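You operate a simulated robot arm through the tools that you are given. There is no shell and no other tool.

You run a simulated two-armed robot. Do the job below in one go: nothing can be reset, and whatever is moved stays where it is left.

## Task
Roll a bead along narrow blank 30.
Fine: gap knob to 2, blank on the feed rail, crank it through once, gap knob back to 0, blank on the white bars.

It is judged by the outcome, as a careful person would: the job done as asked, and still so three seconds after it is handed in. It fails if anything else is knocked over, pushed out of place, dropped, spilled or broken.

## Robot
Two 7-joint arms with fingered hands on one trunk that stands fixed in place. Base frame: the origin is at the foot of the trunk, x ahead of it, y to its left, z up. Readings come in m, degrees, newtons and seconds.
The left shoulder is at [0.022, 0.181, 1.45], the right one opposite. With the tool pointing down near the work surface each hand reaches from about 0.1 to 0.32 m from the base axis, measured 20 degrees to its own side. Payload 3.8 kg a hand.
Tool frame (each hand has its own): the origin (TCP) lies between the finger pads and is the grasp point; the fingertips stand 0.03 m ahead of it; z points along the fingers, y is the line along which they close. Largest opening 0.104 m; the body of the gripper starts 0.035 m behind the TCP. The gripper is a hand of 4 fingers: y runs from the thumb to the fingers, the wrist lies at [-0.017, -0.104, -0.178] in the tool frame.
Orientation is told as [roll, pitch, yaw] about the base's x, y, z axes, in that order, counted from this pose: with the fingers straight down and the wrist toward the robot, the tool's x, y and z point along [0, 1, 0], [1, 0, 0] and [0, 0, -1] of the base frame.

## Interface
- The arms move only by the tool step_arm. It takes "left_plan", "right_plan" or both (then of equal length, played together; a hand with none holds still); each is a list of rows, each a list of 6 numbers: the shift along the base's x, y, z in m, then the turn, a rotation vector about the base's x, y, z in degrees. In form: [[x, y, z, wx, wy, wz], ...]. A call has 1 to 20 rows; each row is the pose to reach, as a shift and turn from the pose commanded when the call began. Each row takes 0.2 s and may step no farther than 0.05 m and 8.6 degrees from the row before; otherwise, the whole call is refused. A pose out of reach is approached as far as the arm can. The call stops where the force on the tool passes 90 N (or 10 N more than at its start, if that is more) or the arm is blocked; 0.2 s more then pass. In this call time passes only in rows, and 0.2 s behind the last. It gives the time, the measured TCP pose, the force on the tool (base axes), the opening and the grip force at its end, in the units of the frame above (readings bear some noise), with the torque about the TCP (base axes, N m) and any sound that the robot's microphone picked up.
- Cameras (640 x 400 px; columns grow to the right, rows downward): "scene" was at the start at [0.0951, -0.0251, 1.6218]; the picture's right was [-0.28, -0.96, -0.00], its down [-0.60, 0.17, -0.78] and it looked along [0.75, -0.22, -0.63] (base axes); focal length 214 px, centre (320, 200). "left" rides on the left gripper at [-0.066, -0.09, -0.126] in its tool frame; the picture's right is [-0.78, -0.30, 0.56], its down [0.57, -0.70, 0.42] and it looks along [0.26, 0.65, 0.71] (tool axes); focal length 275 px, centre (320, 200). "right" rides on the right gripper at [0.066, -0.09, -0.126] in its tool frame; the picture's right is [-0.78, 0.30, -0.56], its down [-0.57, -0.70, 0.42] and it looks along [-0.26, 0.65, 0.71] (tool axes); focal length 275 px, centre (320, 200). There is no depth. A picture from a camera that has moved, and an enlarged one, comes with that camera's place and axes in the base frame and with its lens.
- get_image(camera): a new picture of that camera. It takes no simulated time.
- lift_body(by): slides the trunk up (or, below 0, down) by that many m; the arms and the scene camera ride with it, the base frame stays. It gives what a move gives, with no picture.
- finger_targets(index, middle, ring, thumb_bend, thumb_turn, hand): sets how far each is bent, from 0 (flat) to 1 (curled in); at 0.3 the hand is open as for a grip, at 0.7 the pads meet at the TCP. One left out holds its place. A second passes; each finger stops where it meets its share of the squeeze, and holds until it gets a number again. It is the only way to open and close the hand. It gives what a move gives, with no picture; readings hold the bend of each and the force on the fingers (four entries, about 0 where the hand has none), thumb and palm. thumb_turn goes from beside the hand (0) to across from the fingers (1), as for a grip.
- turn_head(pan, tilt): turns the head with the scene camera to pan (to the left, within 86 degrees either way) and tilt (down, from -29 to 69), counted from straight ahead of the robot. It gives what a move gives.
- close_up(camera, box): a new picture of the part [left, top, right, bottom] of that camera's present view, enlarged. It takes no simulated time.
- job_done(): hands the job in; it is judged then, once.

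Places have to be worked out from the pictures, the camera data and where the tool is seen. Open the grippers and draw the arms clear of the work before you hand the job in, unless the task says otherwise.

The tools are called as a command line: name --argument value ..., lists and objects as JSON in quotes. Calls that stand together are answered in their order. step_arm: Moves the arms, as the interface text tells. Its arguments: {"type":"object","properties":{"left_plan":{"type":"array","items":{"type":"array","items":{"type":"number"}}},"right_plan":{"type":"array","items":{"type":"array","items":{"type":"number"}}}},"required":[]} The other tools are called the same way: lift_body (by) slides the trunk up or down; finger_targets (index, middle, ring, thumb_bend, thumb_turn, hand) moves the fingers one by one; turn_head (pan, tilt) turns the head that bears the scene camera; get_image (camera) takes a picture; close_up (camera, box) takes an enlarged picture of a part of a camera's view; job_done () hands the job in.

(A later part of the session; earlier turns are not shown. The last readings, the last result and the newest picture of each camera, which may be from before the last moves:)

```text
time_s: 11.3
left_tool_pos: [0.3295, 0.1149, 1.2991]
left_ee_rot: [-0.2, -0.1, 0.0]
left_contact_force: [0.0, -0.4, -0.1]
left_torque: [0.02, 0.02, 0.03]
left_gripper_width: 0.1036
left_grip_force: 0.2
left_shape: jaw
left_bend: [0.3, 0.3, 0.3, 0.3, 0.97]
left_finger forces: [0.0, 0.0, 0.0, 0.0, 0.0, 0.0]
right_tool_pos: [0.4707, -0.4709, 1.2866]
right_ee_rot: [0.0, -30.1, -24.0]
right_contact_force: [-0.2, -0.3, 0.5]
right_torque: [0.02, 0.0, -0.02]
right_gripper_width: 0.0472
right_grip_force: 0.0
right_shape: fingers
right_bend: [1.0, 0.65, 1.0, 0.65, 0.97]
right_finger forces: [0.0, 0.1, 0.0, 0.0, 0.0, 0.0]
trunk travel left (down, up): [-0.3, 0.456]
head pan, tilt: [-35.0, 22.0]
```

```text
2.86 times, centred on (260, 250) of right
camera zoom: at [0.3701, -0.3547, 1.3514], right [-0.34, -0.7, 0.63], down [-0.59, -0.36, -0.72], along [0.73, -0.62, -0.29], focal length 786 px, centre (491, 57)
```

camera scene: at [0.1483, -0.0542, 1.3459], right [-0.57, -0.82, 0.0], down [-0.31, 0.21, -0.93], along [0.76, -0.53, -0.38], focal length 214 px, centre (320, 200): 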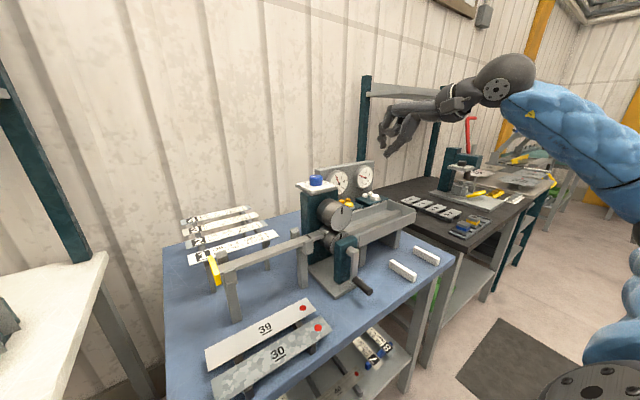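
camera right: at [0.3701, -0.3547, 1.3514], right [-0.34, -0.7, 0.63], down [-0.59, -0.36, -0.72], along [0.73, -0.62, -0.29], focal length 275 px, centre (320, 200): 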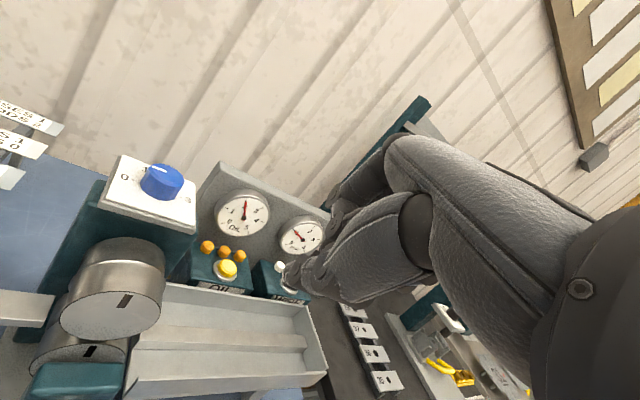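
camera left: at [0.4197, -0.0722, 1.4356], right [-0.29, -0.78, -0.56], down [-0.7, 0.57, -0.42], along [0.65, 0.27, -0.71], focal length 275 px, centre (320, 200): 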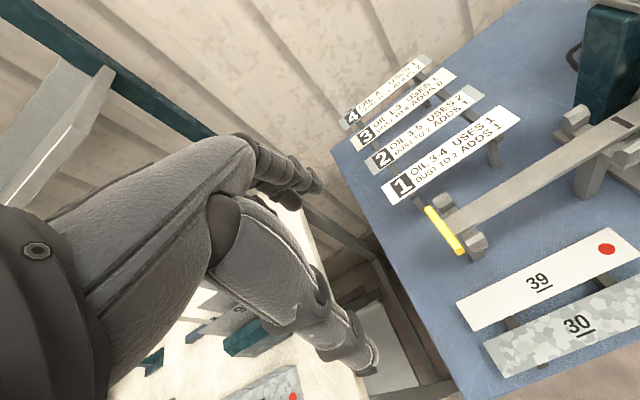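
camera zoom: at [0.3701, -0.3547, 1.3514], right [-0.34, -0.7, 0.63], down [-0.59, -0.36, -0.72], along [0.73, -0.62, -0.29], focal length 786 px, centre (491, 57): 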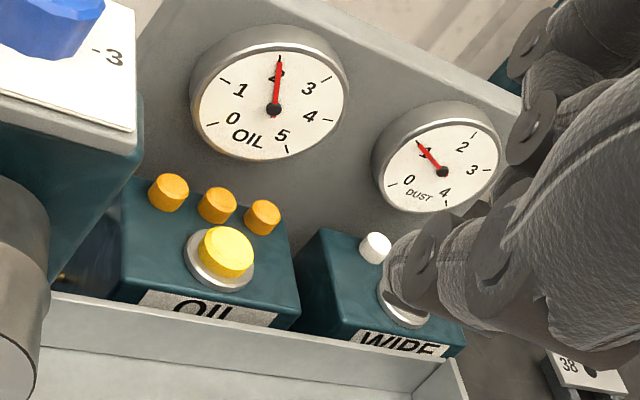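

Button top ≈ (0.700, -0.576, 1.03). I move forward at height to above it, staying right of the knob.

step_arm --right_plan '[[0.036, -0.0165, 0, 0, 0, 0], [0.072, -0.033, 0, 0, 0, 0], [0.108, -0.0495, -0.01, 0, 0, 0], [0.144, -0.066, -0.03, 0, 0, 0], [0.18, -0.0825, -0.05, 0, 0, 0], [0.2155, -0.099, -0.08, 0, 0, 0], [0.2155, -0.099, -0.12, 0, 0, 0]]'

close_up --camera "scene" --box '[300, 100, 460, 220]'

get_image --camera "right"

```text
time_s: 12.9
left_tool_pos: [0.3291, 0.1124, 1.2994]
left_ee_rot: [0.1, 0.0, 0.0]
left_contact_force: [-0.6, 0.4, 0.5]
left_torque: [0.05, 0.0, -0.03]
left_gripper_width: 0.1038
left_grip_force: 0.1
left_shape: jaw
left_bend: [0.3, 0.3, 0.3, 0.3, 0.97]
left_finger forces: [0.1, 0.1, 0.1, 0.0, 0.0, 0.1]
right_tool_pos: [0.6845, -0.5706, 1.1691]
right_ee_rot: [0.0, -30.0, -23.9]
right_contact_force: [-0.2, -0.1, 0.4]
right_torque: [0.02, 0.0, -0.02]
right_gripper_width: 0.047
right_grip_force: 0.1
right_shape: fingers
right_bend: [1.0, 0.65, 1.0, 0.65, 0.97]
right_finger forces: [0.0, 0.0, 0.0, 0.2, 0.0, 0.0]
trunk travel left (down, up): [-0.3, 0.456]
head pan, tilt: [-35.0, 22.0]
```

```text
3.33 times, centred on (380, 160) of scene
camera zoom: at [0.1478, -0.0545, 1.346], right [-0.57, -0.82, 0.0], down [-0.31, 0.21, -0.93], along [0.76, -0.53, -0.37], focal length 715 px, centre (120, 333)
```

zoom: 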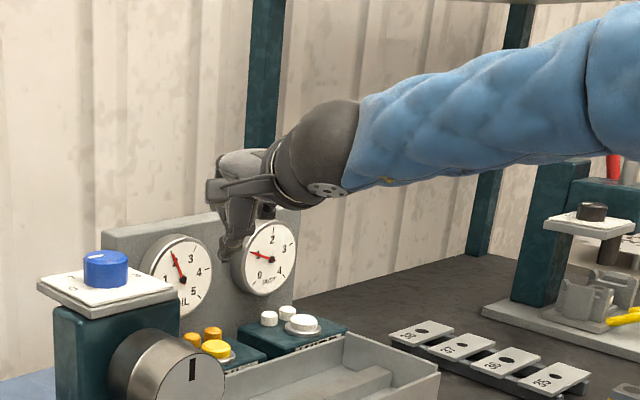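

```text
taken
camera right: at [0.5832, -0.4543, 1.233], right [-0.33, -0.7, 0.63], down [-0.59, -0.36, -0.72], along [0.73, -0.61, -0.29], focal length 275 px, centre (320, 200)
```

right: 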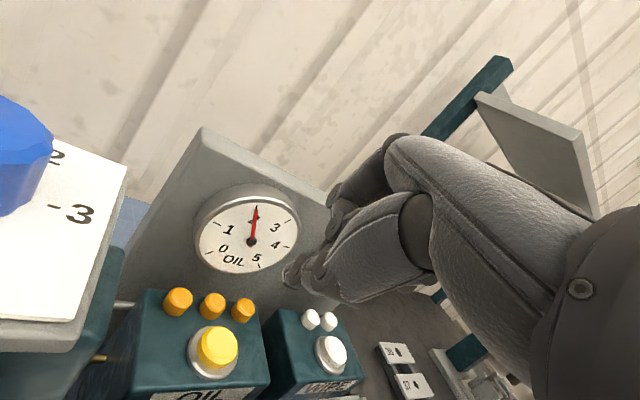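

The fingertip lines up over the yellow button, about 0.1 m above. I lower 0.08 m and check.

step_arm --right_plan '[[0, 0, -0.03, 0, 0, 0], [0, 0, -0.055, 0, 0, 0], [0, 0, -0.07, 0, 0, 0], [0, 0, -0.08, 0, 0, 0]]'

close_up --camera "scene" --box '[320, 140, 440, 230]'

close_up --camera "right" --box '[140, 180, 380, 400]'

```text
time_s: 13.9
left_tool_pos: [0.3301, 0.1144, 1.2987]
left_ee_rot: [0.0, 0.1, 0.2]
left_contact_force: [0.9, -1.3, 0.3]
left_torque: [0.01, 0.02, 0.0]
left_gripper_width: 0.1036
left_grip_force: 0.1
left_shape: jaw
left_bend: [0.3, 0.3, 0.3, 0.3, 0.97]
left_finger forces: [0.0, 0.0, 0.0, 0.1, 0.1, 0.1]
right_tool_pos: [0.6856, -0.5721, 1.0885]
right_ee_rot: [0.1, -30.1, -23.9]
right_contact_force: [-0.2, 0.4, 0.3]
right_torque: [-0.02, 0.03, -0.04]
right_gripper_width: 0.0472
right_grip_force: 0.1
right_shape: fingers
right_bend: [1.0, 0.65, 1.0, 0.65, 0.97]
right_finger forces: [0.0, 0.1, 0.0, 0.0, 0.0, 0.1]
trunk travel left (down, up): [-0.3, 0.456]
head pan, tilt: [-35.0, 22.0]
```

```text
4.44 times, centred on (380, 185) of scene
camera zoom: at [0.1486, -0.0544, 1.3459], right [-0.57, -0.82, 0.0], down [-0.31, 0.21, -0.93], along [0.76, -0.53, -0.37], focal length 953 px, centre (53, 267)
```

zoom: 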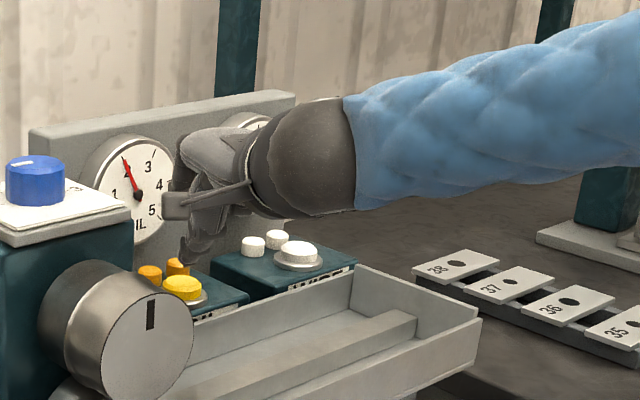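

```text
1.82 times, centred on (260, 290) of right
camera zoom: at [0.5839, -0.4542, 1.1518], right [-0.33, -0.7, 0.63], down [-0.59, -0.36, -0.72], along [0.73, -0.61, -0.29], focal length 500 px, centre (429, 36)
```

zoom: 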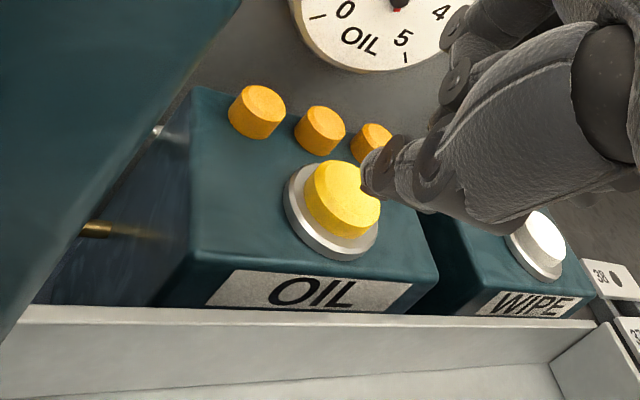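

The tip is just above the yellow button but thumb and finger may be apart, and I don't want to touch the small orange caps. I rise 4 cm, close thumb and middle finger together and look again.

step_arm --right_plan '[[0, 0, 0.03, 0, 0, 0], [0, 0, 0.05, 0, 0, 0]]'

finger_targets --hand "right" --index 1.0 --middle 0.75 --ring 1.0 --thumb_bend 0.75

close_up --camera "scene" --box '[330, 130, 410, 190]'

close_up --camera "right" --box '[140, 180, 380, 400]'

```text
time_s: 14.5
left_tool_pos: [0.329, 0.1155, 1.2979]
left_ee_rot: [0.1, 0.0, 0.1]
left_contact_force: [0.3, -0.5, 0.4]
left_torque: [0.01, 0.01, 0.01]
left_gripper_width: 0.1035
left_grip_force: 0.0
left_shape: jaw
left_bend: [0.3, 0.3, 0.3, 0.3, 0.97]
left_finger forces: [0.1, 0.1, 0.0, 0.0, 0.0, 0.0]
right_tool_pos: [0.687, -0.5685, 1.1372]
right_ee_rot: [-0.2, -30.0, -23.9]
right_contact_force: [0.2, 0.1, 0.1]
right_torque: [-0.02, 0.0, -0.01]
right_gripper_width: 0.0471
right_grip_force: 0.0
right_shape: fingers
right_bend: [1.0, 0.65, 1.0, 0.65, 0.97]
right_finger forces: [0.0, 0.0, 0.0, 0.1, 0.0, 0.0]
trunk travel left (down, up): [-0.3, 0.456]
head pan, tilt: [-35.0, 22.0]
```

```text
time_s: 15.5
left_tool_pos: [0.3299, 0.1136, 1.3]
left_ee_rot: [0.0, 0.0, 0.1]
left_contact_force: [0.3, 0.1, -0.2]
left_torque: [0.01, -0.01, 0.02]
left_gripper_width: 0.1037
left_grip_force: 0.0
left_shape: jaw
left_bend: [0.3, 0.3, 0.3, 0.3, 0.97]
left_finger forces: [0.0, 0.0, 0.0, 0.1, 0.0, 0.1]
right_tool_pos: [0.6861, -0.5695, 1.137]
right_ee_rot: [0.0, -30.0, -23.9]
right_contact_force: [0.3, -0.1, 0.2]
right_torque: [-0.01, -0.03, 0.01]
right_gripper_width: 0.0421
right_grip_force: 0.1
right_shape: fingers
right_bend: [1.0, 0.75, 1.0, 0.75, 0.97]
right_finger forces: [0.1, 0.1, 0.0, 0.0, 0.0, 0.0]
trunk travel left (down, up): [-0.3, 0.456]
head pan, tilt: [-35.0, 22.0]
```

```text
6.67 times, centred on (370, 160) of scene
camera zoom: at [0.1484, -0.0543, 1.3459], right [-0.57, -0.82, 0.0], down [-0.31, 0.21, -0.93], along [0.76, -0.53, -0.37], focal length 1430 px, centre (-13, 467)
```

zoom: 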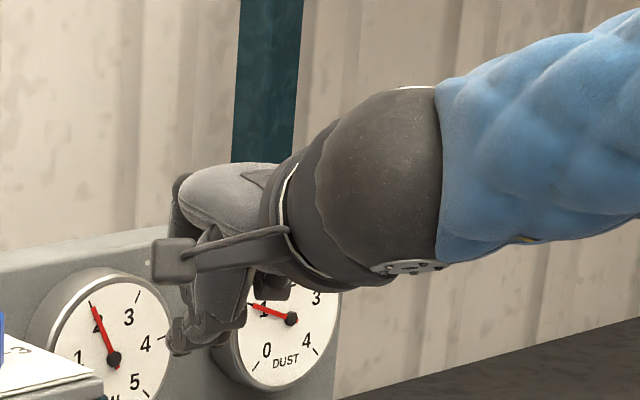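

```text
1.82 times, centred on (260, 290) of right
camera zoom: at [0.5843, -0.4527, 1.2007], right [-0.33, -0.7, 0.63], down [-0.59, -0.36, -0.72], along [0.73, -0.61, -0.29], focal length 500 px, centre (429, 36)
```

zoom: 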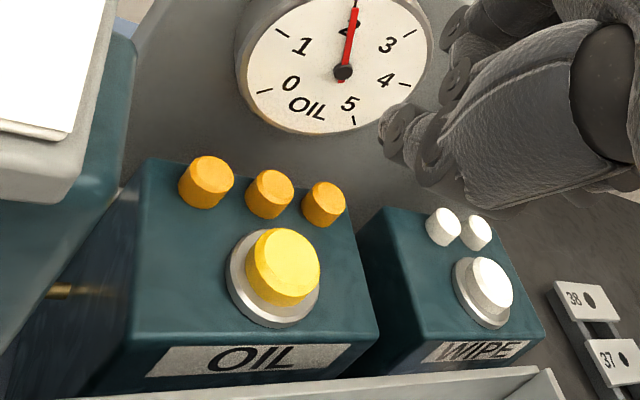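

The thumb tip is now the lowest point, at the nominal tip position. I shift slightly toward the front of the button and descend to just above it.

step_arm --right_plan '[[-0.007, -0.004, -0.02, 0, 0, 0], [-0.007, -0.004, -0.045, 0, 0, 0], [-0.007, -0.004, -0.06, 0, 0, 0], [-0.007, -0.004, -0.068, 0, 0, 0]]'

close_up --camera "scene" --box '[330, 140, 410, 220]'

close_up --camera "right" --box '[180, 180, 340, 330]'

```text
time_s: 16.5
left_tool_pos: [0.3294, 0.1134, 1.2993]
left_ee_rot: [0.0, 0.0, 0.1]
left_contact_force: [0.3, 1.1, -0.6]
left_torque: [-0.01, 0.0, -0.03]
left_gripper_width: 0.1037
left_grip_force: 0.0
left_shape: jaw
left_bend: [0.3, 0.3, 0.3, 0.3, 0.97]
left_finger forces: [0.0, 0.0, 0.1, 0.0, 0.0, 0.1]
right_tool_pos: [0.6791, -0.5749, 1.0684]
right_ee_rot: [0.0, -29.9, -23.9]
right_contact_force: [0.6, 0.3, 0.4]
right_torque: [-0.01, -0.02, 0.01]
right_gripper_width: 0.0419
right_grip_force: 0.0
right_shape: fingers
right_bend: [1.0, 0.75, 1.0, 0.75, 0.97]
right_finger forces: [0.1, 0.0, 0.0, 0.0, 0.0, 0.0]
trunk travel left (down, up): [-0.3, 0.456]
head pan, tilt: [-35.0, 22.0]
```

```text
5.00 times, centred on (370, 180) of scene
camera zoom: at [0.1486, -0.0542, 1.3459], right [-0.57, -0.82, 0.0], down [-0.31, 0.21, -0.93], along [0.76, -0.53, -0.37], focal length 1072 px, centre (70, 300)
```

zoom: 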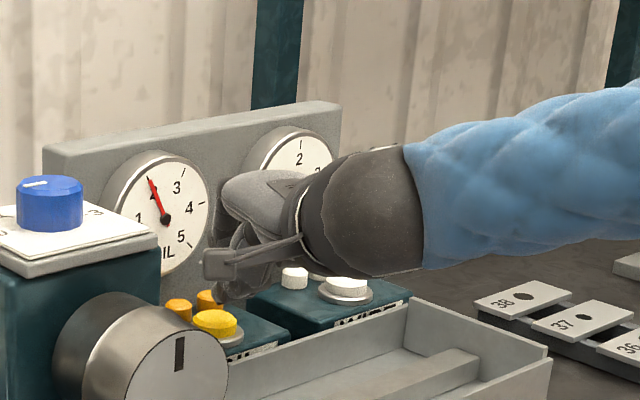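

```text
2.67 times, centred on (260, 255) of right
camera zoom: at [0.5781, -0.4585, 1.1333], right [-0.33, -0.7, 0.63], down [-0.59, -0.36, -0.72], along [0.73, -0.61, -0.29], focal length 734 px, centre (480, 53)
```

zoom: 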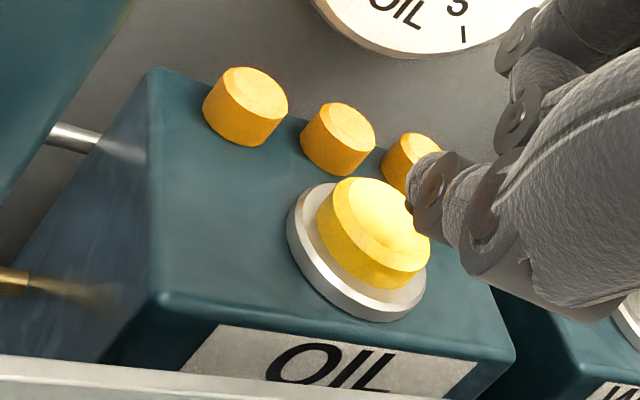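

The thumb tip is about 1.2 cm above the button's centre. I press down gently in small rows, then look at the force and the gauge.

step_arm --right_plan '[[0, 0, -0.004, 0, 0, 0], [0, 0, -0.008, 0, 0, 0], [0, 0, -0.012, 0, 0, 0], [0, 0, -0.015, 0, 0, 0]]'

close_up --camera "scene" --box '[330, 140, 410, 220]'

close_up --camera "right" --box '[180, 150, 340, 300]'

```text
time_s: 17.5
left_tool_pos: [0.3291, 0.1139, 1.2999]
left_ee_rot: [0.0, -0.1, 0.2]
left_contact_force: [1.0, -0.6, 0.7]
left_torque: [0.03, 0.02, -0.01]
left_gripper_width: 0.1037
left_grip_force: 0.0
left_shape: jaw
left_bend: [0.3, 0.3, 0.3, 0.3, 0.97]
left_finger forces: [0.0, 0.1, 0.0, 0.0, 0.0, 0.0]
right_tool_pos: [0.6803, -0.575, 1.054]
right_ee_rot: [-0.1, -30.1, -23.9]
right_contact_force: [0.2, -0.2, -0.8]
right_torque: [-0.02, -0.02, 0.03]
right_gripper_width: 0.0418
right_grip_force: 0.1
right_shape: fingers
right_bend: [1.0, 0.75, 1.0, 0.75, 0.97]
right_finger forces: [0.0, 0.0, 0.0, 0.0, 0.0, 0.0]
trunk travel left (down, up): [-0.3, 0.456]
head pan, tilt: [-35.0, 22.0]
```

```text
5.00 times, centred on (370, 180) of scene
camera zoom: at [0.1484, -0.0543, 1.3459], right [-0.57, -0.82, 0.0], down [-0.31, 0.21, -0.93], along [0.76, -0.53, -0.37], focal length 1072 px, centre (70, 300)
```

zoom: 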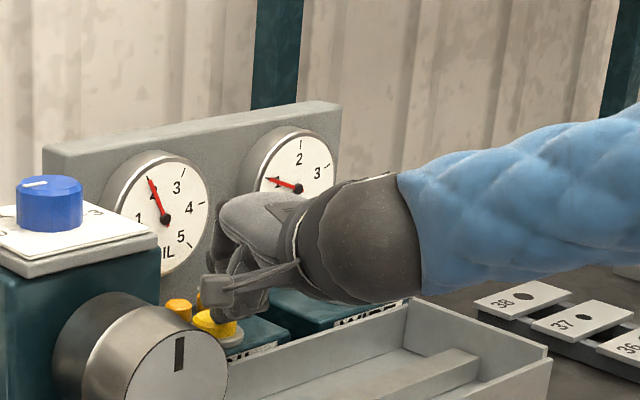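

```text
2.67 times, centred on (260, 225) of right
camera zoom: at [0.578, -0.4578, 1.1176], right [-0.33, -0.7, 0.63], down [-0.59, -0.36, -0.72], along [0.73, -0.61, -0.29], focal length 734 px, centre (480, 133)
```

zoom: 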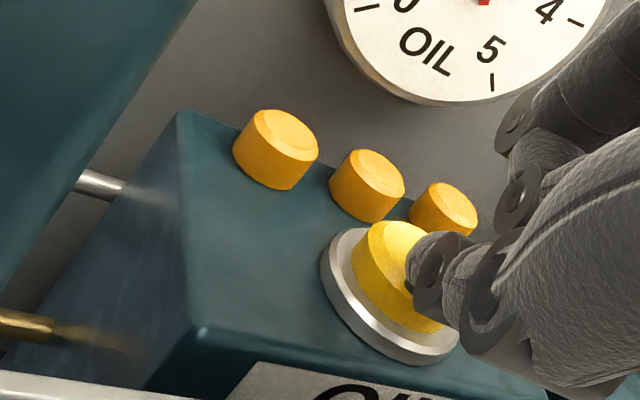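

No contact force yet and the tip is right over the button. I continue down in 3 mm rows.

step_arm --right_plan '[[0, 0, -0.003, 0, 0, 0], [0, 0, -0.006, 0, 0, 0], [0, 0, -0.009, 0, 0, 0]]'

close_up --camera "scene" --box '[330, 140, 410, 220]'

close_up --camera "right" --box '[180, 150, 340, 300]'

```text
time_s: 18.3
left_tool_pos: [0.33, 0.1138, 1.2991]
left_ee_rot: [-0.1, 0.0, 0.1]
left_contact_force: [-0.6, 0.0, 0.3]
left_torque: [0.01, 0.01, -0.05]
left_gripper_width: 0.1036
left_grip_force: 0.0
left_shape: jaw
left_bend: [0.3, 0.3, 0.3, 0.3, 0.97]
left_finger forces: [0.0, 0.0, 0.0, 0.0, 0.1, 0.0]
right_tool_pos: [0.6803, -0.5746, 1.0456]
right_ee_rot: [-0.1, -29.9, -23.9]
right_contact_force: [-0.3, 0.2, 0.2]
right_torque: [-0.05, 0.01, 0.01]
right_gripper_width: 0.0419
right_grip_force: 0.1
right_shape: fingers
right_bend: [1.0, 0.75, 1.0, 0.75, 0.97]
right_finger forces: [0.1, 0.0, 0.0, 0.0, 0.1, 0.0]
trunk travel left (down, up): [-0.3, 0.456]
head pan, tilt: [-35.0, 22.0]
```

```text
5.00 times, centred on (370, 180) of scene
camera zoom: at [0.1485, -0.0543, 1.3459], right [-0.57, -0.82, 0.0], down [-0.31, 0.21, -0.93], along [0.76, -0.53, -0.37], focal length 1072 px, centre (70, 300)
```

zoom: 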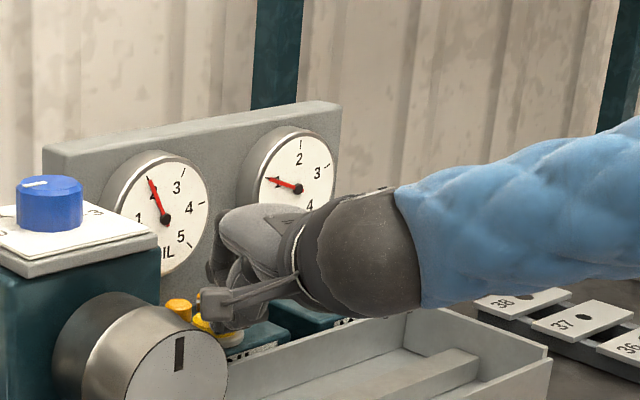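

```text
2.67 times, centred on (260, 225) of right
camera zoom: at [0.5781, -0.4581, 1.1091], right [-0.33, -0.7, 0.63], down [-0.59, -0.36, -0.72], along [0.73, -0.61, -0.29], focal length 734 px, centre (480, 133)
```

zoom: 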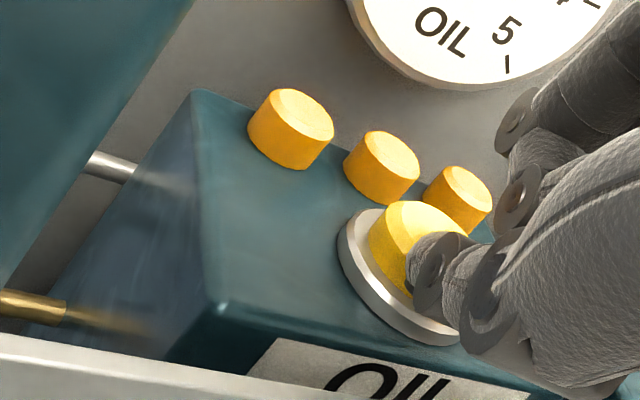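

Re-triangulating puts the button top nearer (0.708, -0.582, 1.02), so the tip is near its edge and just above. I lift 1.2 cm, shift the tip onto the centre, then press further down.

step_arm --right_plan '[[0, 0, 0.012, 0, 0, 0], [0.006, -0.01, 0.012, 0, 0, 0]]'

close_up --camera "right" --box '[180, 150, 340, 300]'

close_up --camera "scene" --box '[335, 160, 395, 205]'

```text
time_s: 18.9
left_tool_pos: [0.3298, 0.1131, 1.2985]
left_ee_rot: [0.1, 0.0, 0.1]
left_contact_force: [0.7, 0.2, 0.2]
left_torque: [-0.03, 0.0, 0.02]
left_gripper_width: 0.1038
left_grip_force: 0.0
left_shape: jaw
left_bend: [0.3, 0.3, 0.3, 0.3, 0.97]
left_finger forces: [0.0, 0.1, 0.0, 0.1, 0.0, 0.0]
right_tool_pos: [0.6862, -0.5855, 1.0567]
right_ee_rot: [0.0, -29.9, -23.9]
right_contact_force: [0.5, -0.2, -0.7]
right_torque: [-0.03, 0.04, 0.0]
right_gripper_width: 0.042
right_grip_force: 0.0
right_shape: fingers
right_bend: [1.0, 0.75, 1.0, 0.75, 0.97]
right_finger forces: [0.1, 0.1, 0.1, 0.0, 0.0, 0.0]
trunk travel left (down, up): [-0.3, 0.456]
head pan, tilt: [-35.0, 22.0]
```

```text
2.67 times, centred on (260, 225) of right
camera zoom: at [0.5841, -0.4684, 1.1212], right [-0.33, -0.7, 0.63], down [-0.59, -0.36, -0.72], along [0.73, -0.61, -0.29], focal length 734 px, centre (480, 133)
```

zoom: 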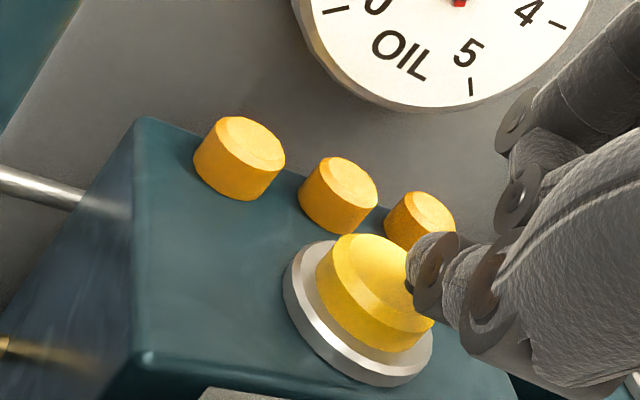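

```text
8.89 times, centred on (365, 182) of scene
camera zoom: at [0.1489, -0.0546, 1.3458], right [-0.57, -0.82, 0.0], down [-0.31, 0.22, -0.93], along [0.76, -0.53, -0.38], focal length 1906 px, centre (-80, 356)
```

zoom: 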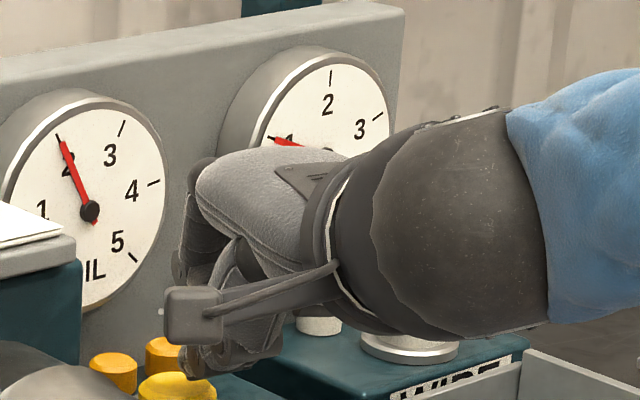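

The tip is above the button again; I press down in 3.5 mm rows and let the force tell of contact.

step_arm --right_plan '[[0, 0, -0.006, 0, 0, 0], [0, 0, -0.011, 0, 0, 0], [0, 0, -0.014, 0, 0, 0], [0, 0, -0.017, 0, 0, 0], [0, 0, -0.02, 0, 0, 0]]'

close_up --camera "right" --box '[180, 150, 340, 300]'

close_up --camera "scene" --box '[335, 160, 395, 205]'

```text
time_s: 20.1
left_tool_pos: [0.3287, 0.1139, 1.3004]
left_ee_rot: [0.0, 0.1, 0.1]
left_contact_force: [0.3, -0.3, 0.5]
left_torque: [0.02, 0.0, -0.01]
left_gripper_width: 0.1036
left_grip_force: 0.1
left_shape: jaw
left_bend: [0.3, 0.3, 0.3, 0.3, 0.97]
left_finger forces: [0.0, 0.0, 0.0, 0.0, 0.1, 0.0]
right_tool_pos: [0.6849, -0.5848, 1.0387]
right_ee_rot: [0.0, -30.2, -24.1]
right_contact_force: [-1.7, 0.2, 6.0]
right_torque: [0.02, -0.08, 0.0]
right_gripper_width: 0.0403
right_grip_force: 3.1
right_shape: fingers
right_bend: [1.0, 0.75, 1.0, 0.77, 0.97]
right_finger forces: [0.0, 0.1, 0.0, 0.1, 6.6, 0.0]
trunk travel left (down, up): [-0.3, 0.456]
head pan, tilt: [-35.0, 22.0]
heard: click
```

```text
2.67 times, centred on (260, 225) of right
camera zoom: at [0.5833, -0.4671, 1.1027], right [-0.34, -0.7, 0.63], down [-0.59, -0.36, -0.72], along [0.73, -0.62, -0.29], focal length 734 px, centre (480, 133)
```

zoom: 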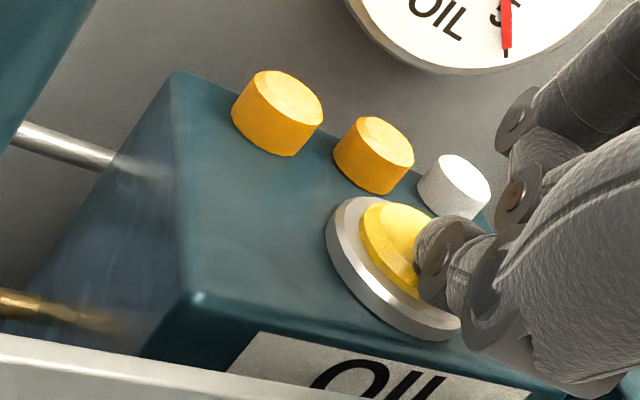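

```text
8.89 times, centred on (365, 182) of scene
camera zoom: at [0.1474, -0.0537, 1.3462], right [-0.57, -0.82, 0.0], down [-0.31, 0.21, -0.93], along [0.76, -0.53, -0.37], focal length 1906 px, centre (-80, 356)
```

zoom: 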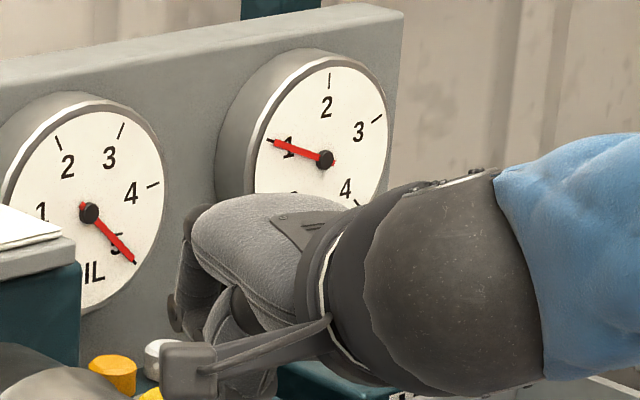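

One click: oil jumped from 2 to 5 and one orange cap turned white (a dose used). Card 2 (and 8) allows oil 3-5 with dust to 2, so oil 5 / dust 1 is within the range; I lift off the button without pressing again.

step_arm --right_plan '[[0, 0, 0.02, 0, 0, 0], [0, 0, 0.06, 0, 0, 0], [0, 0, 0.1, 0, 0, 0], [-0.03, 0.01, 0.14, 0, 0, 0], [-0.07, 0.03, 0.16, 0, 0, 0], [-0.11, 0.05, 0.17, 0, 0, 0], [-0.14, 0.08, 0.18, 0, 0, 0]]'

close_up --camera "scene" --box '[300, 150, 420, 240]'

get_image --camera "scene"

```text
refused: row 4 steps farther than a row can; nothing moved
```

```text
4.44 times, centred on (360, 195) of scene
camera zoom: at [0.1474, -0.0537, 1.3462], right [-0.57, -0.82, 0.0], down [-0.31, 0.21, -0.93], along [0.76, -0.53, -0.37], focal length 953 px, centre (142, 222)
```

zoom: 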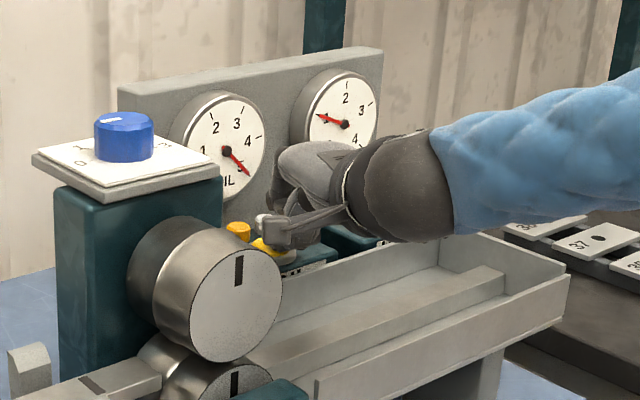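

```text
taken
camera scene: at [0.1474, -0.0537, 1.3462], right [-0.57, -0.82, 0.0], down [-0.31, 0.21, -0.93], along [0.76, -0.53, -0.37], focal length 214 px, centre (320, 200)
```

scene: 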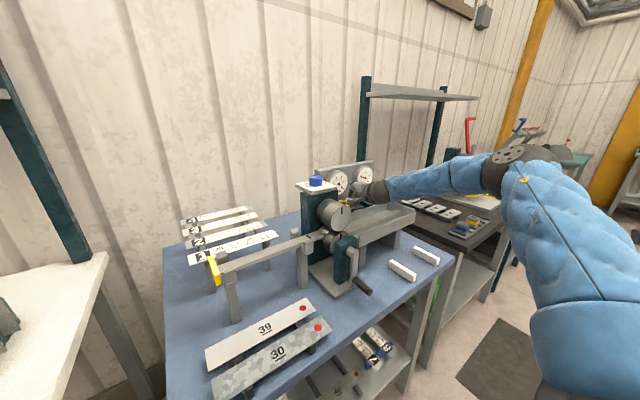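

The lift was refused for one row too long; I redo it with shorter rows.

step_arm --right_plan '[[0, 0, 0.02, 0, 0, 0], [0, 0, 0.055, 0, 0, 0], [0, 0, 0.09, 0, 0, 0], [0, 0, 0.12, 0, 0, 0], [-0.03, 0.01, 0.145, 0, 0, 0], [-0.07, 0.025, 0.16, 0, 0, 0], [-0.11, 0.05, 0.165, 0, 0, 0], [-0.14, 0.08, 0.17, 0, 0, 0]]'

close_up --camera "scene" --box '[300, 150, 420, 240]'

```text
time_s: 21.9
left_tool_pos: [0.3295, 0.114, 1.2986]
left_ee_rot: [-0.1, 0.0, 0.1]
left_contact_force: [0.3, 0.6, 0.6]
left_torque: [-0.02, 0.02, 0.02]
left_gripper_width: 0.1035
left_grip_force: 0.1
left_shape: jaw
left_bend: [0.3, 0.3, 0.3, 0.3, 0.97]
left_finger forces: [0.0, 0.0, 0.0, 0.0, 0.0, 0.1]
right_tool_pos: [0.5426, -0.506, 1.2091]
right_ee_rot: [-0.1, -30.1, -23.9]
right_contact_force: [-0.9, -0.2, 0.2]
right_torque: [-0.03, 0.0, -0.02]
right_gripper_width: 0.0417
right_grip_force: 0.0
right_shape: fingers
right_bend: [1.0, 0.75, 1.0, 0.75, 0.97]
right_finger forces: [0.0, 0.1, 0.0, 0.0, 0.0, 0.1]
trunk travel left (down, up): [-0.3, 0.456]
head pan, tilt: [-35.0, 22.0]
```

```text
4.44 times, centred on (360, 195) of scene
camera zoom: at [0.1478, -0.0536, 1.3461], right [-0.57, -0.82, 0.0], down [-0.31, 0.21, -0.93], along [0.76, -0.53, -0.37], focal length 953 px, centre (142, 222)
```

zoom: 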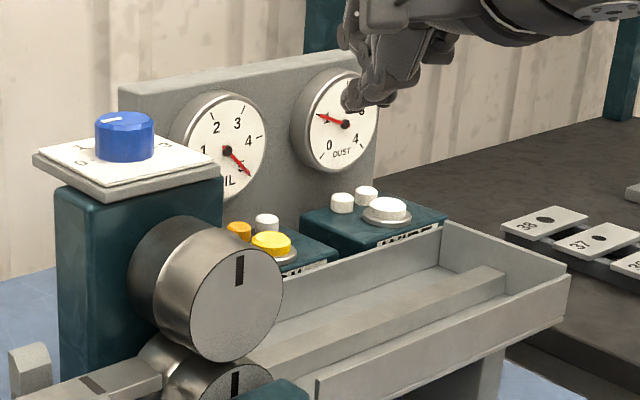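

Oil 5, dust 1, button released. Next is the knob: I square the hand up, raise the trunk 0.12 m for better reach there, and open the hand partway.

step_arm --right_plan '[[-0.01, 0, 0.02, 0, 0, 8], [-0.02, 0, 0.03, 0, 0, 16], [-0.03, 0, 0.03, 0, 0, 24]]'

step_arm --right_plan '[[0, 0, 0, 0, 7.5, 0], [0, 0, 0, 0, 15, 0]]'

lift_body --by 0.12

finger_targets --hand "right" --index 0.45 --middle 0.45 --ring 0.45 --thumb_bend 0.45 --thumb_turn 0.97

get_image --camera "scene"

get_image --camera "right"

```text
time_s: 22.7
left_tool_pos: [0.3297, 0.1112, 1.2988]
left_ee_rot: [0.2, -0.1, 0.1]
left_contact_force: [-0.6, -0.4, -0.1]
left_torque: [0.0, 0.01, 0.0]
left_gripper_width: 0.104
left_grip_force: 0.1
left_shape: jaw
left_bend: [0.3, 0.3, 0.3, 0.3, 0.97]
left_finger forces: [0.1, 0.1, 0.0, 0.1, 0.1, 0.1]
right_tool_pos: [0.517, -0.5072, 1.2377]
right_ee_rot: [0.2, -30.1, 0.0]
right_contact_force: [0.0, -0.1, -0.4]
right_torque: [0.04, -0.01, 0.02]
right_gripper_width: 0.0416
right_grip_force: 0.0
right_shape: fingers
right_bend: [1.0, 0.75, 1.0, 0.75, 0.97]
right_finger forces: [0.0, 0.0, 0.0, 0.0, 0.1, 0.0]
trunk travel left (down, up): [-0.3, 0.456]
head pan, tilt: [-35.0, 22.0]
```

```text
time_s: 23.3
left_tool_pos: [0.3299, 0.1149, 1.2985]
left_ee_rot: [-0.1, 0.1, 0.1]
left_contact_force: [-0.3, 0.1, 0.3]
left_torque: [0.01, -0.01, 0.03]
left_gripper_width: 0.1037
left_grip_force: 0.1
left_shape: jaw
left_bend: [0.3, 0.3, 0.3, 0.3, 0.97]
left_finger forces: [0.1, 0.1, 0.1, 0.1, 0.0, 0.1]
right_tool_pos: [0.5168, -0.5045, 1.2372]
right_ee_rot: [0.0, -14.9, 0.1]
right_contact_force: [0.5, -0.8, 0.5]
right_torque: [-0.01, 0.0, 0.01]
right_gripper_width: 0.0414
right_grip_force: 0.1
right_shape: fingers
right_bend: [1.0, 0.75, 1.0, 0.75, 0.97]
right_finger forces: [0.1, 0.0, 0.1, 0.1, 0.0, 0.1]
trunk travel left (down, up): [-0.3, 0.456]
head pan, tilt: [-35.0, 22.0]
```

```text
time_s: 24.8
left_tool_pos: [0.3302, 0.1144, 1.4194]
left_ee_rot: [0.0, 0.1, 0.2]
left_contact_force: [0.1, -0.1, 1.3]
left_torque: [0.03, -0.01, -0.01]
left_gripper_width: 0.1035
left_grip_force: 0.0
left_shape: jaw
left_bend: [0.3, 0.3, 0.3, 0.3, 0.97]
left_finger forces: [0.1, 0.0, 0.0, 0.0, 0.0, 0.0]
right_tool_pos: [0.5161, -0.5044, 1.3551]
right_ee_rot: [0.0, -15.0, 0.1]
right_contact_force: [0.4, -0.9, -0.4]
right_torque: [0.02, -0.02, -0.02]
right_gripper_width: 0.0415
right_grip_force: 0.0
right_shape: fingers
right_bend: [1.0, 0.75, 1.0, 0.75, 0.97]
right_finger forces: [0.0, 0.0, 0.0, 0.1, 0.0, 0.1]
trunk travel left (down, up): [-0.42, 0.336]
head pan, tilt: [-35.0, 22.0]
```

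```text
time_s: 25.8
left_tool_pos: [0.3306, 0.1138, 1.4185]
left_ee_rot: [0.1, 0.0, 0.0]
left_contact_force: [-0.9, 0.2, -0.4]
left_torque: [0.02, -0.01, -0.03]
left_gripper_width: 0.1037
left_grip_force: 0.1
left_shape: jaw
left_bend: [0.3, 0.3, 0.3, 0.3, 0.97]
left_finger forces: [0.0, 0.0, 0.0, 0.1, 0.1, 0.0]
right_tool_pos: [0.515, -0.5053, 1.3569]
right_ee_rot: [0.0, -15.0, 0.1]
right_contact_force: [0.5, 0.3, -0.9]
right_torque: [-0.01, -0.02, 0.05]
right_gripper_width: 0.0663
right_grip_force: 0.1
right_shape: fingers
right_bend: [0.45, 0.45, 0.45, 0.45, 0.96]
right_finger forces: [0.0, 0.0, 0.0, 0.1, 0.0, 0.0]
trunk travel left (down, up): [-0.42, 0.336]
head pan, tilt: [-35.0, 22.0]
```

```text
taken
camera scene: at [0.1116, -0.0543, 1.4673], right [-0.57, -0.82, 0.0], down [-0.31, 0.21, -0.93], along [0.76, -0.53, -0.37], focal length 214 px, centre (320, 200)
```

scene: 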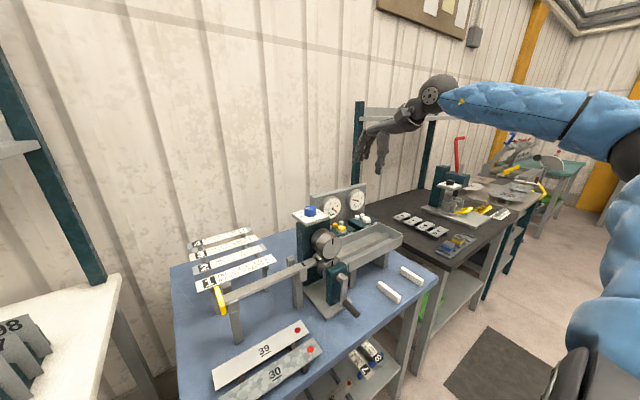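

```text
taken
camera right: at [0.3964, -0.4397, 1.4553], right [0.14, -0.78, 0.61], down [-0.57, -0.57, -0.59], along [0.81, -0.26, -0.52], focal length 275 px, centre (320, 200)
```

right: 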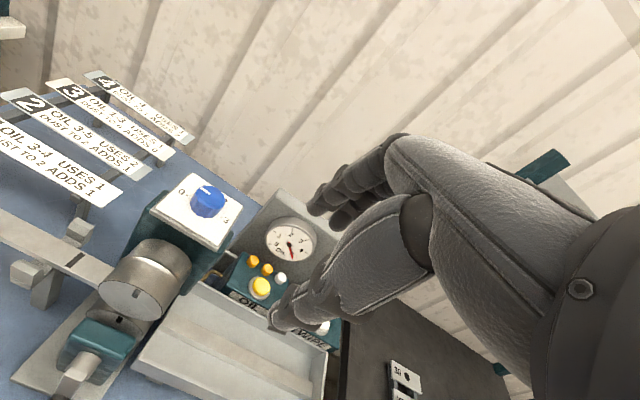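

The hand is open to 0.066 m. I zoom on it to see how far the fingertips really stand ahead of the TCP at this bend.

close_up --camera "scene" --box '[340, 80, 480, 190]'

close_up --camera "right" --box '[240, 120, 440, 360]'

```text
3.64 times, centred on (410, 135) of scene
camera zoom: at [0.1116, -0.0543, 1.4673], right [-0.57, -0.82, 0.0], down [-0.31, 0.21, -0.93], along [0.76, -0.53, -0.37], focal length 780 px, centre (-7, 436)
```

zoom: 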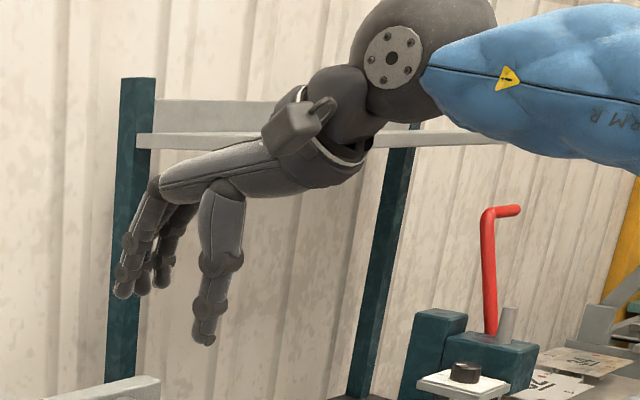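

```text
1.67 times, centred on (340, 240) of right
camera zoom: at [0.3964, -0.4397, 1.4553], right [0.14, -0.78, 0.61], down [-0.57, -0.57, -0.59], along [0.81, -0.26, -0.52], focal length 459 px, centre (287, 133)
```

zoom: 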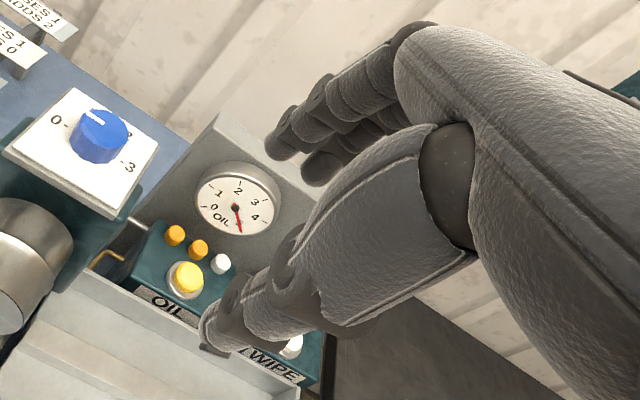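

Fingertips stand about 0.03 ahead as told. I move over the knob at a safe height while yawing +20°, leaving room to turn clockwise.

step_arm --right_plan '[[0.035, 0.017, 0, 0, 0, 4], [0.07, 0.034, 0, 0, 0, 8], [0.105, 0.051, -0.01, 0, 0, 12], [0.14, 0.068, -0.03, 0, 0, 16], [0.1756, 0.0855, -0.05, 0, 0, 20], [0.1756, 0.0855, -0.08, 0, 0, 20]]'

get_image --camera "right"

close_up --camera "scene" --box '[270, 130, 390, 230]'

```text
time_s: 27.2
left_tool_pos: [0.3299, 0.1125, 1.4186]
left_ee_rot: [-0.1, 0.1, 0.2]
left_contact_force: [0.2, -0.5, -0.5]
left_torque: [0.05, 0.02, 0.03]
left_gripper_width: 0.1037
left_grip_force: 0.0
left_shape: jaw
left_bend: [0.3, 0.3, 0.3, 0.3, 0.97]
left_finger forces: [0.1, 0.1, 0.0, 0.0, 0.0, 0.0]
right_tool_pos: [0.6357, -0.3494, 1.2659]
right_ee_rot: [-0.1, -15.3, 18.8]
right_contact_force: [-0.1, -0.2, -0.7]
right_torque: [0.07, 0.02, -0.01]
right_gripper_width: 0.0663
right_grip_force: 0.1
right_shape: fingers
right_bend: [0.45, 0.45, 0.45, 0.45, 0.96]
right_finger forces: [0.0, 0.0, 0.1, 0.0, 0.1, 0.0]
right hand out of reach, approached as far as the arm can: row 2, 3, 4, 5, 6
trunk travel left (down, up): [-0.42, 0.336]
head pan, tilt: [-35.0, 22.0]
```

```text
taken
camera right: at [0.5007, -0.3264, 1.3635], right [0.38, -0.69, 0.62], down [-0.35, -0.72, -0.59], along [0.86, 0.01, -0.52], focal length 275 px, centre (320, 200)
```

right: 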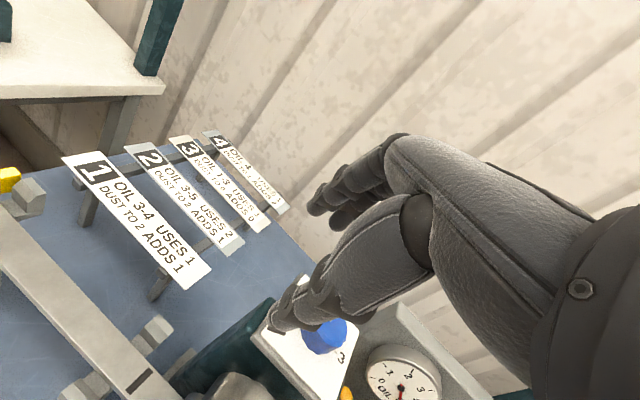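

```text
4.00 times, centred on (330, 180) of scene
camera zoom: at [0.1114, -0.0559, 1.4673], right [-0.57, -0.82, 0.0], down [-0.31, 0.22, -0.93], along [0.76, -0.53, -0.38], focal length 858 px, centre (280, 280)
```

zoom: 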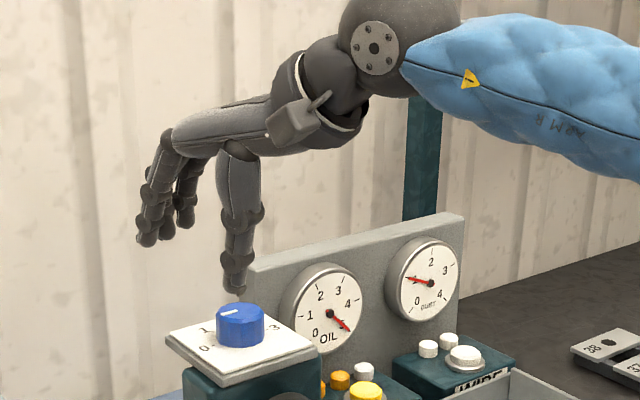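

Positive yaw is out of the arm's range there (it stopped at 0.636, -0.349). I undo the yaw and rise a little, and see which pose results; I will turn the knob from yaw 0 toward -60 instead.

step_arm --right_plan '[[0, 0, 0.015, 0, 0, -7], [0, 0, 0.03, 0, 0, -14], [0, 0, 0.03, 0, 0, -20]]'

get_image --camera "right"

```text
time_s: 28.0
left_tool_pos: [0.3298, 0.1148, 1.4188]
left_ee_rot: [0.0, -0.1, 0.0]
left_contact_force: [0.0, 0.3, 0.4]
left_torque: [0.02, -0.03, -0.03]
left_gripper_width: 0.1039
left_grip_force: 0.0
left_shape: jaw
left_bend: [0.3, 0.3, 0.3, 0.3, 0.97]
left_finger forces: [0.0, 0.0, 0.0, 0.0, 0.1, 0.1]
right_tool_pos: [0.635, -0.3477, 1.297]
right_ee_rot: [0.0, -15.1, 0.1]
right_contact_force: [-0.6, -0.1, -0.3]
right_torque: [-0.03, 0.01, -0.03]
right_gripper_width: 0.0667
right_grip_force: 0.0
right_shape: fingers
right_bend: [0.45, 0.45, 0.45, 0.45, 0.96]
right_finger forces: [0.0, 0.1, 0.0, 0.0, 0.0, 0.0]
trunk travel left (down, up): [-0.42, 0.336]
head pan, tilt: [-35.0, 22.0]
```

```text
taken
camera right: at [0.517, -0.2822, 1.3955], right [0.14, -0.78, 0.62], down [-0.57, -0.57, -0.59], along [0.81, -0.27, -0.52], focal length 275 px, centre (320, 200)
```

right: 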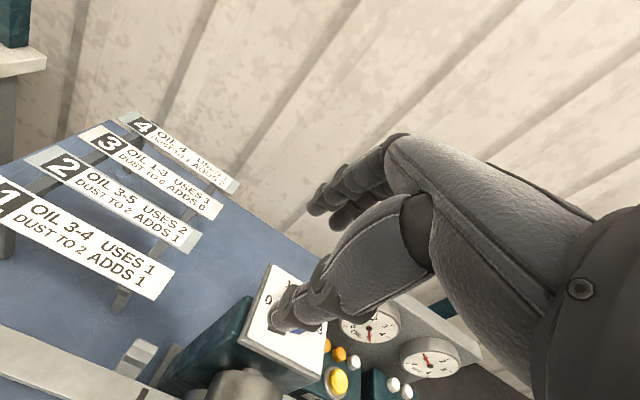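

The hand is at yaw 0 again, TCP (0.635, -0.348, 1.297). I move it over the knob centre and down to a hover at z≈1.24.

step_arm --right_plan '[[0.02, -0.025, 0, 0, 0, 0], [0.04, -0.05, 0, 0, 0, 0], [0.055, -0.07, 0, 0, 0, 0], [0.055, -0.07, -0.03, 0, 0, 0], [0.055, -0.07, -0.05, 0, 0, 0]]'

get_image --camera "right"

close_up --camera "scene" --box '[270, 130, 390, 230]'

```text
time_s: 29.2
left_tool_pos: [0.3299, 0.1144, 1.4181]
left_ee_rot: [-0.1, 0.0, 0.1]
left_contact_force: [-0.4, -0.6, -0.5]
left_torque: [0.0, 0.0, -0.01]
left_gripper_width: 0.1038
left_grip_force: 0.1
left_shape: jaw
left_bend: [0.3, 0.3, 0.3, 0.3, 0.97]
left_finger forces: [0.0, 0.0, 0.0, 0.0, 0.0, 0.0]
right_tool_pos: [0.6909, -0.4184, 1.2471]
right_ee_rot: [0.0, -15.0, 0.0]
right_contact_force: [1.1, 0.8, -0.3]
right_torque: [0.04, -0.03, 0.01]
right_gripper_width: 0.0666
right_grip_force: 0.1
right_shape: fingers
right_bend: [0.45, 0.45, 0.45, 0.45, 0.96]
right_finger forces: [0.0, 0.1, 0.1, 0.0, 0.0, 0.0]
trunk travel left (down, up): [-0.42, 0.336]
head pan, tilt: [-35.0, 22.0]
```

```text
taken
camera right: at [0.5717, -0.3537, 1.3452], right [0.14, -0.78, 0.61], down [-0.57, -0.57, -0.59], along [0.81, -0.26, -0.52], focal length 275 px, centre (320, 200)
```

right: 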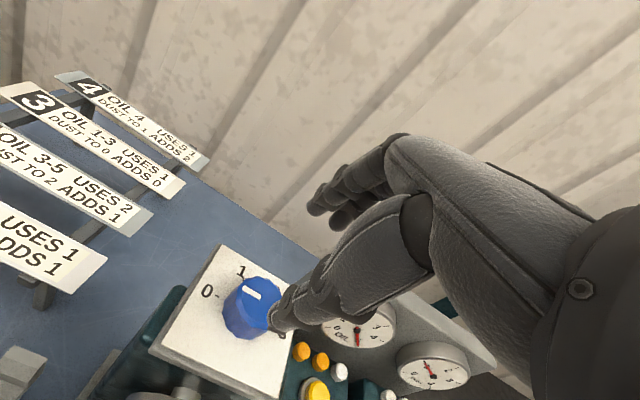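

```text
4.00 times, centred on (330, 180) of scene
camera zoom: at [0.1117, -0.0545, 1.4673], right [-0.57, -0.82, 0.0], down [-0.31, 0.21, -0.93], along [0.76, -0.53, -0.38], focal length 858 px, centre (280, 280)
```

zoom: 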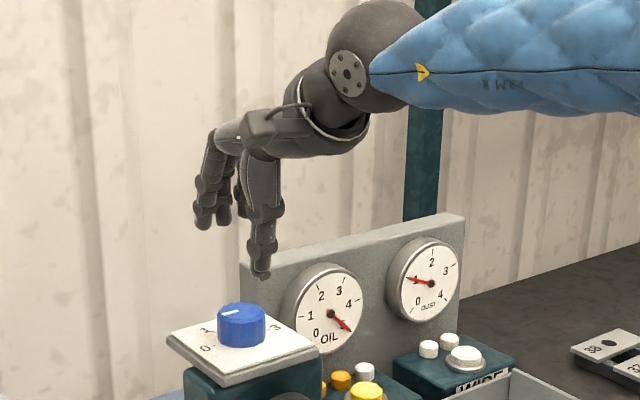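

The hover looks centred on the knob. I descend to z≈1.183 with the fingers straddling the knob fore and aft.

step_arm --right_plan '[[-0.002, 0, -0.02, 0, 0, 0], [-0.002, 0, -0.04, 0, 0, 0], [-0.002, 0, -0.055, 0, 0, 0], [-0.002, 0, -0.063, 0, 0, 0]]'

get_image --camera "right"

close_up --camera "scene" --box '[280, 150, 380, 230]'

```text
time_s: 30.2
left_tool_pos: [0.3301, 0.1139, 1.4198]
left_ee_rot: [0.0, 0.0, 0.1]
left_contact_force: [-0.1, -0.5, 0.3]
left_torque: [0.02, -0.03, 0.02]
left_gripper_width: 0.1035
left_grip_force: 0.1
left_shape: jaw
left_bend: [0.3, 0.3, 0.3, 0.3, 0.97]
left_finger forces: [0.1, 0.1, 0.0, 0.0, 0.0, 0.1]
right_tool_pos: [0.6884, -0.4191, 1.1831]
right_ee_rot: [-0.1, -14.9, 0.1]
right_contact_force: [0.3, 0.4, 0.1]
right_torque: [0.01, -0.01, 0.0]
right_gripper_width: 0.0668
right_grip_force: 0.1
right_shape: fingers
right_bend: [0.45, 0.45, 0.45, 0.45, 0.96]
right_finger forces: [0.0, 0.1, 0.1, 0.0, 0.0, 0.0]
trunk travel left (down, up): [-0.42, 0.336]
head pan, tilt: [-35.0, 22.0]
```

```text
taken
camera right: at [0.5693, -0.3537, 1.281], right [0.14, -0.78, 0.61], down [-0.57, -0.57, -0.59], along [0.81, -0.26, -0.52], focal length 275 px, centre (320, 200)
```

right: 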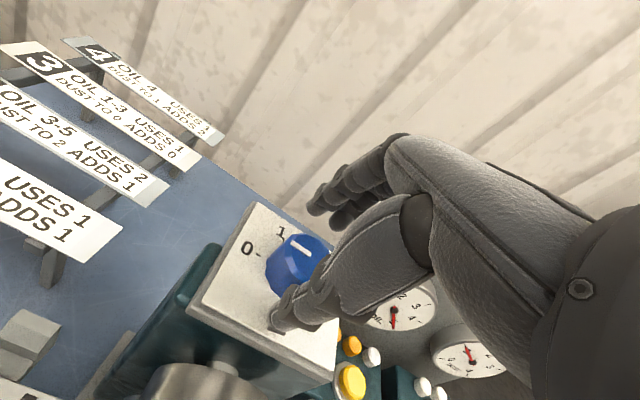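

```text
5.00 times, centred on (330, 190) of scene
camera zoom: at [0.1116, -0.0543, 1.4673], right [-0.57, -0.82, 0.0], down [-0.31, 0.21, -0.93], along [0.76, -0.53, -0.37], focal length 1072 px, centre (270, 250)
```

zoom: 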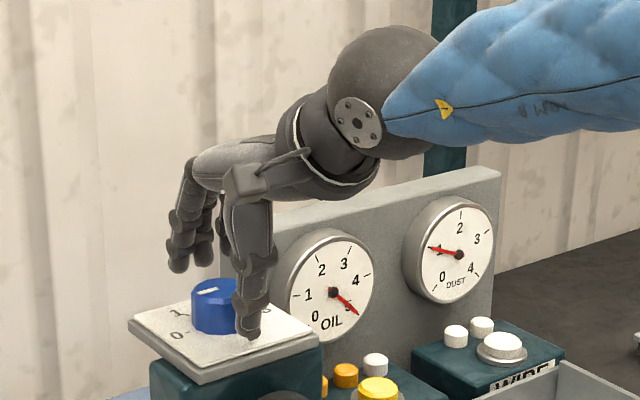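

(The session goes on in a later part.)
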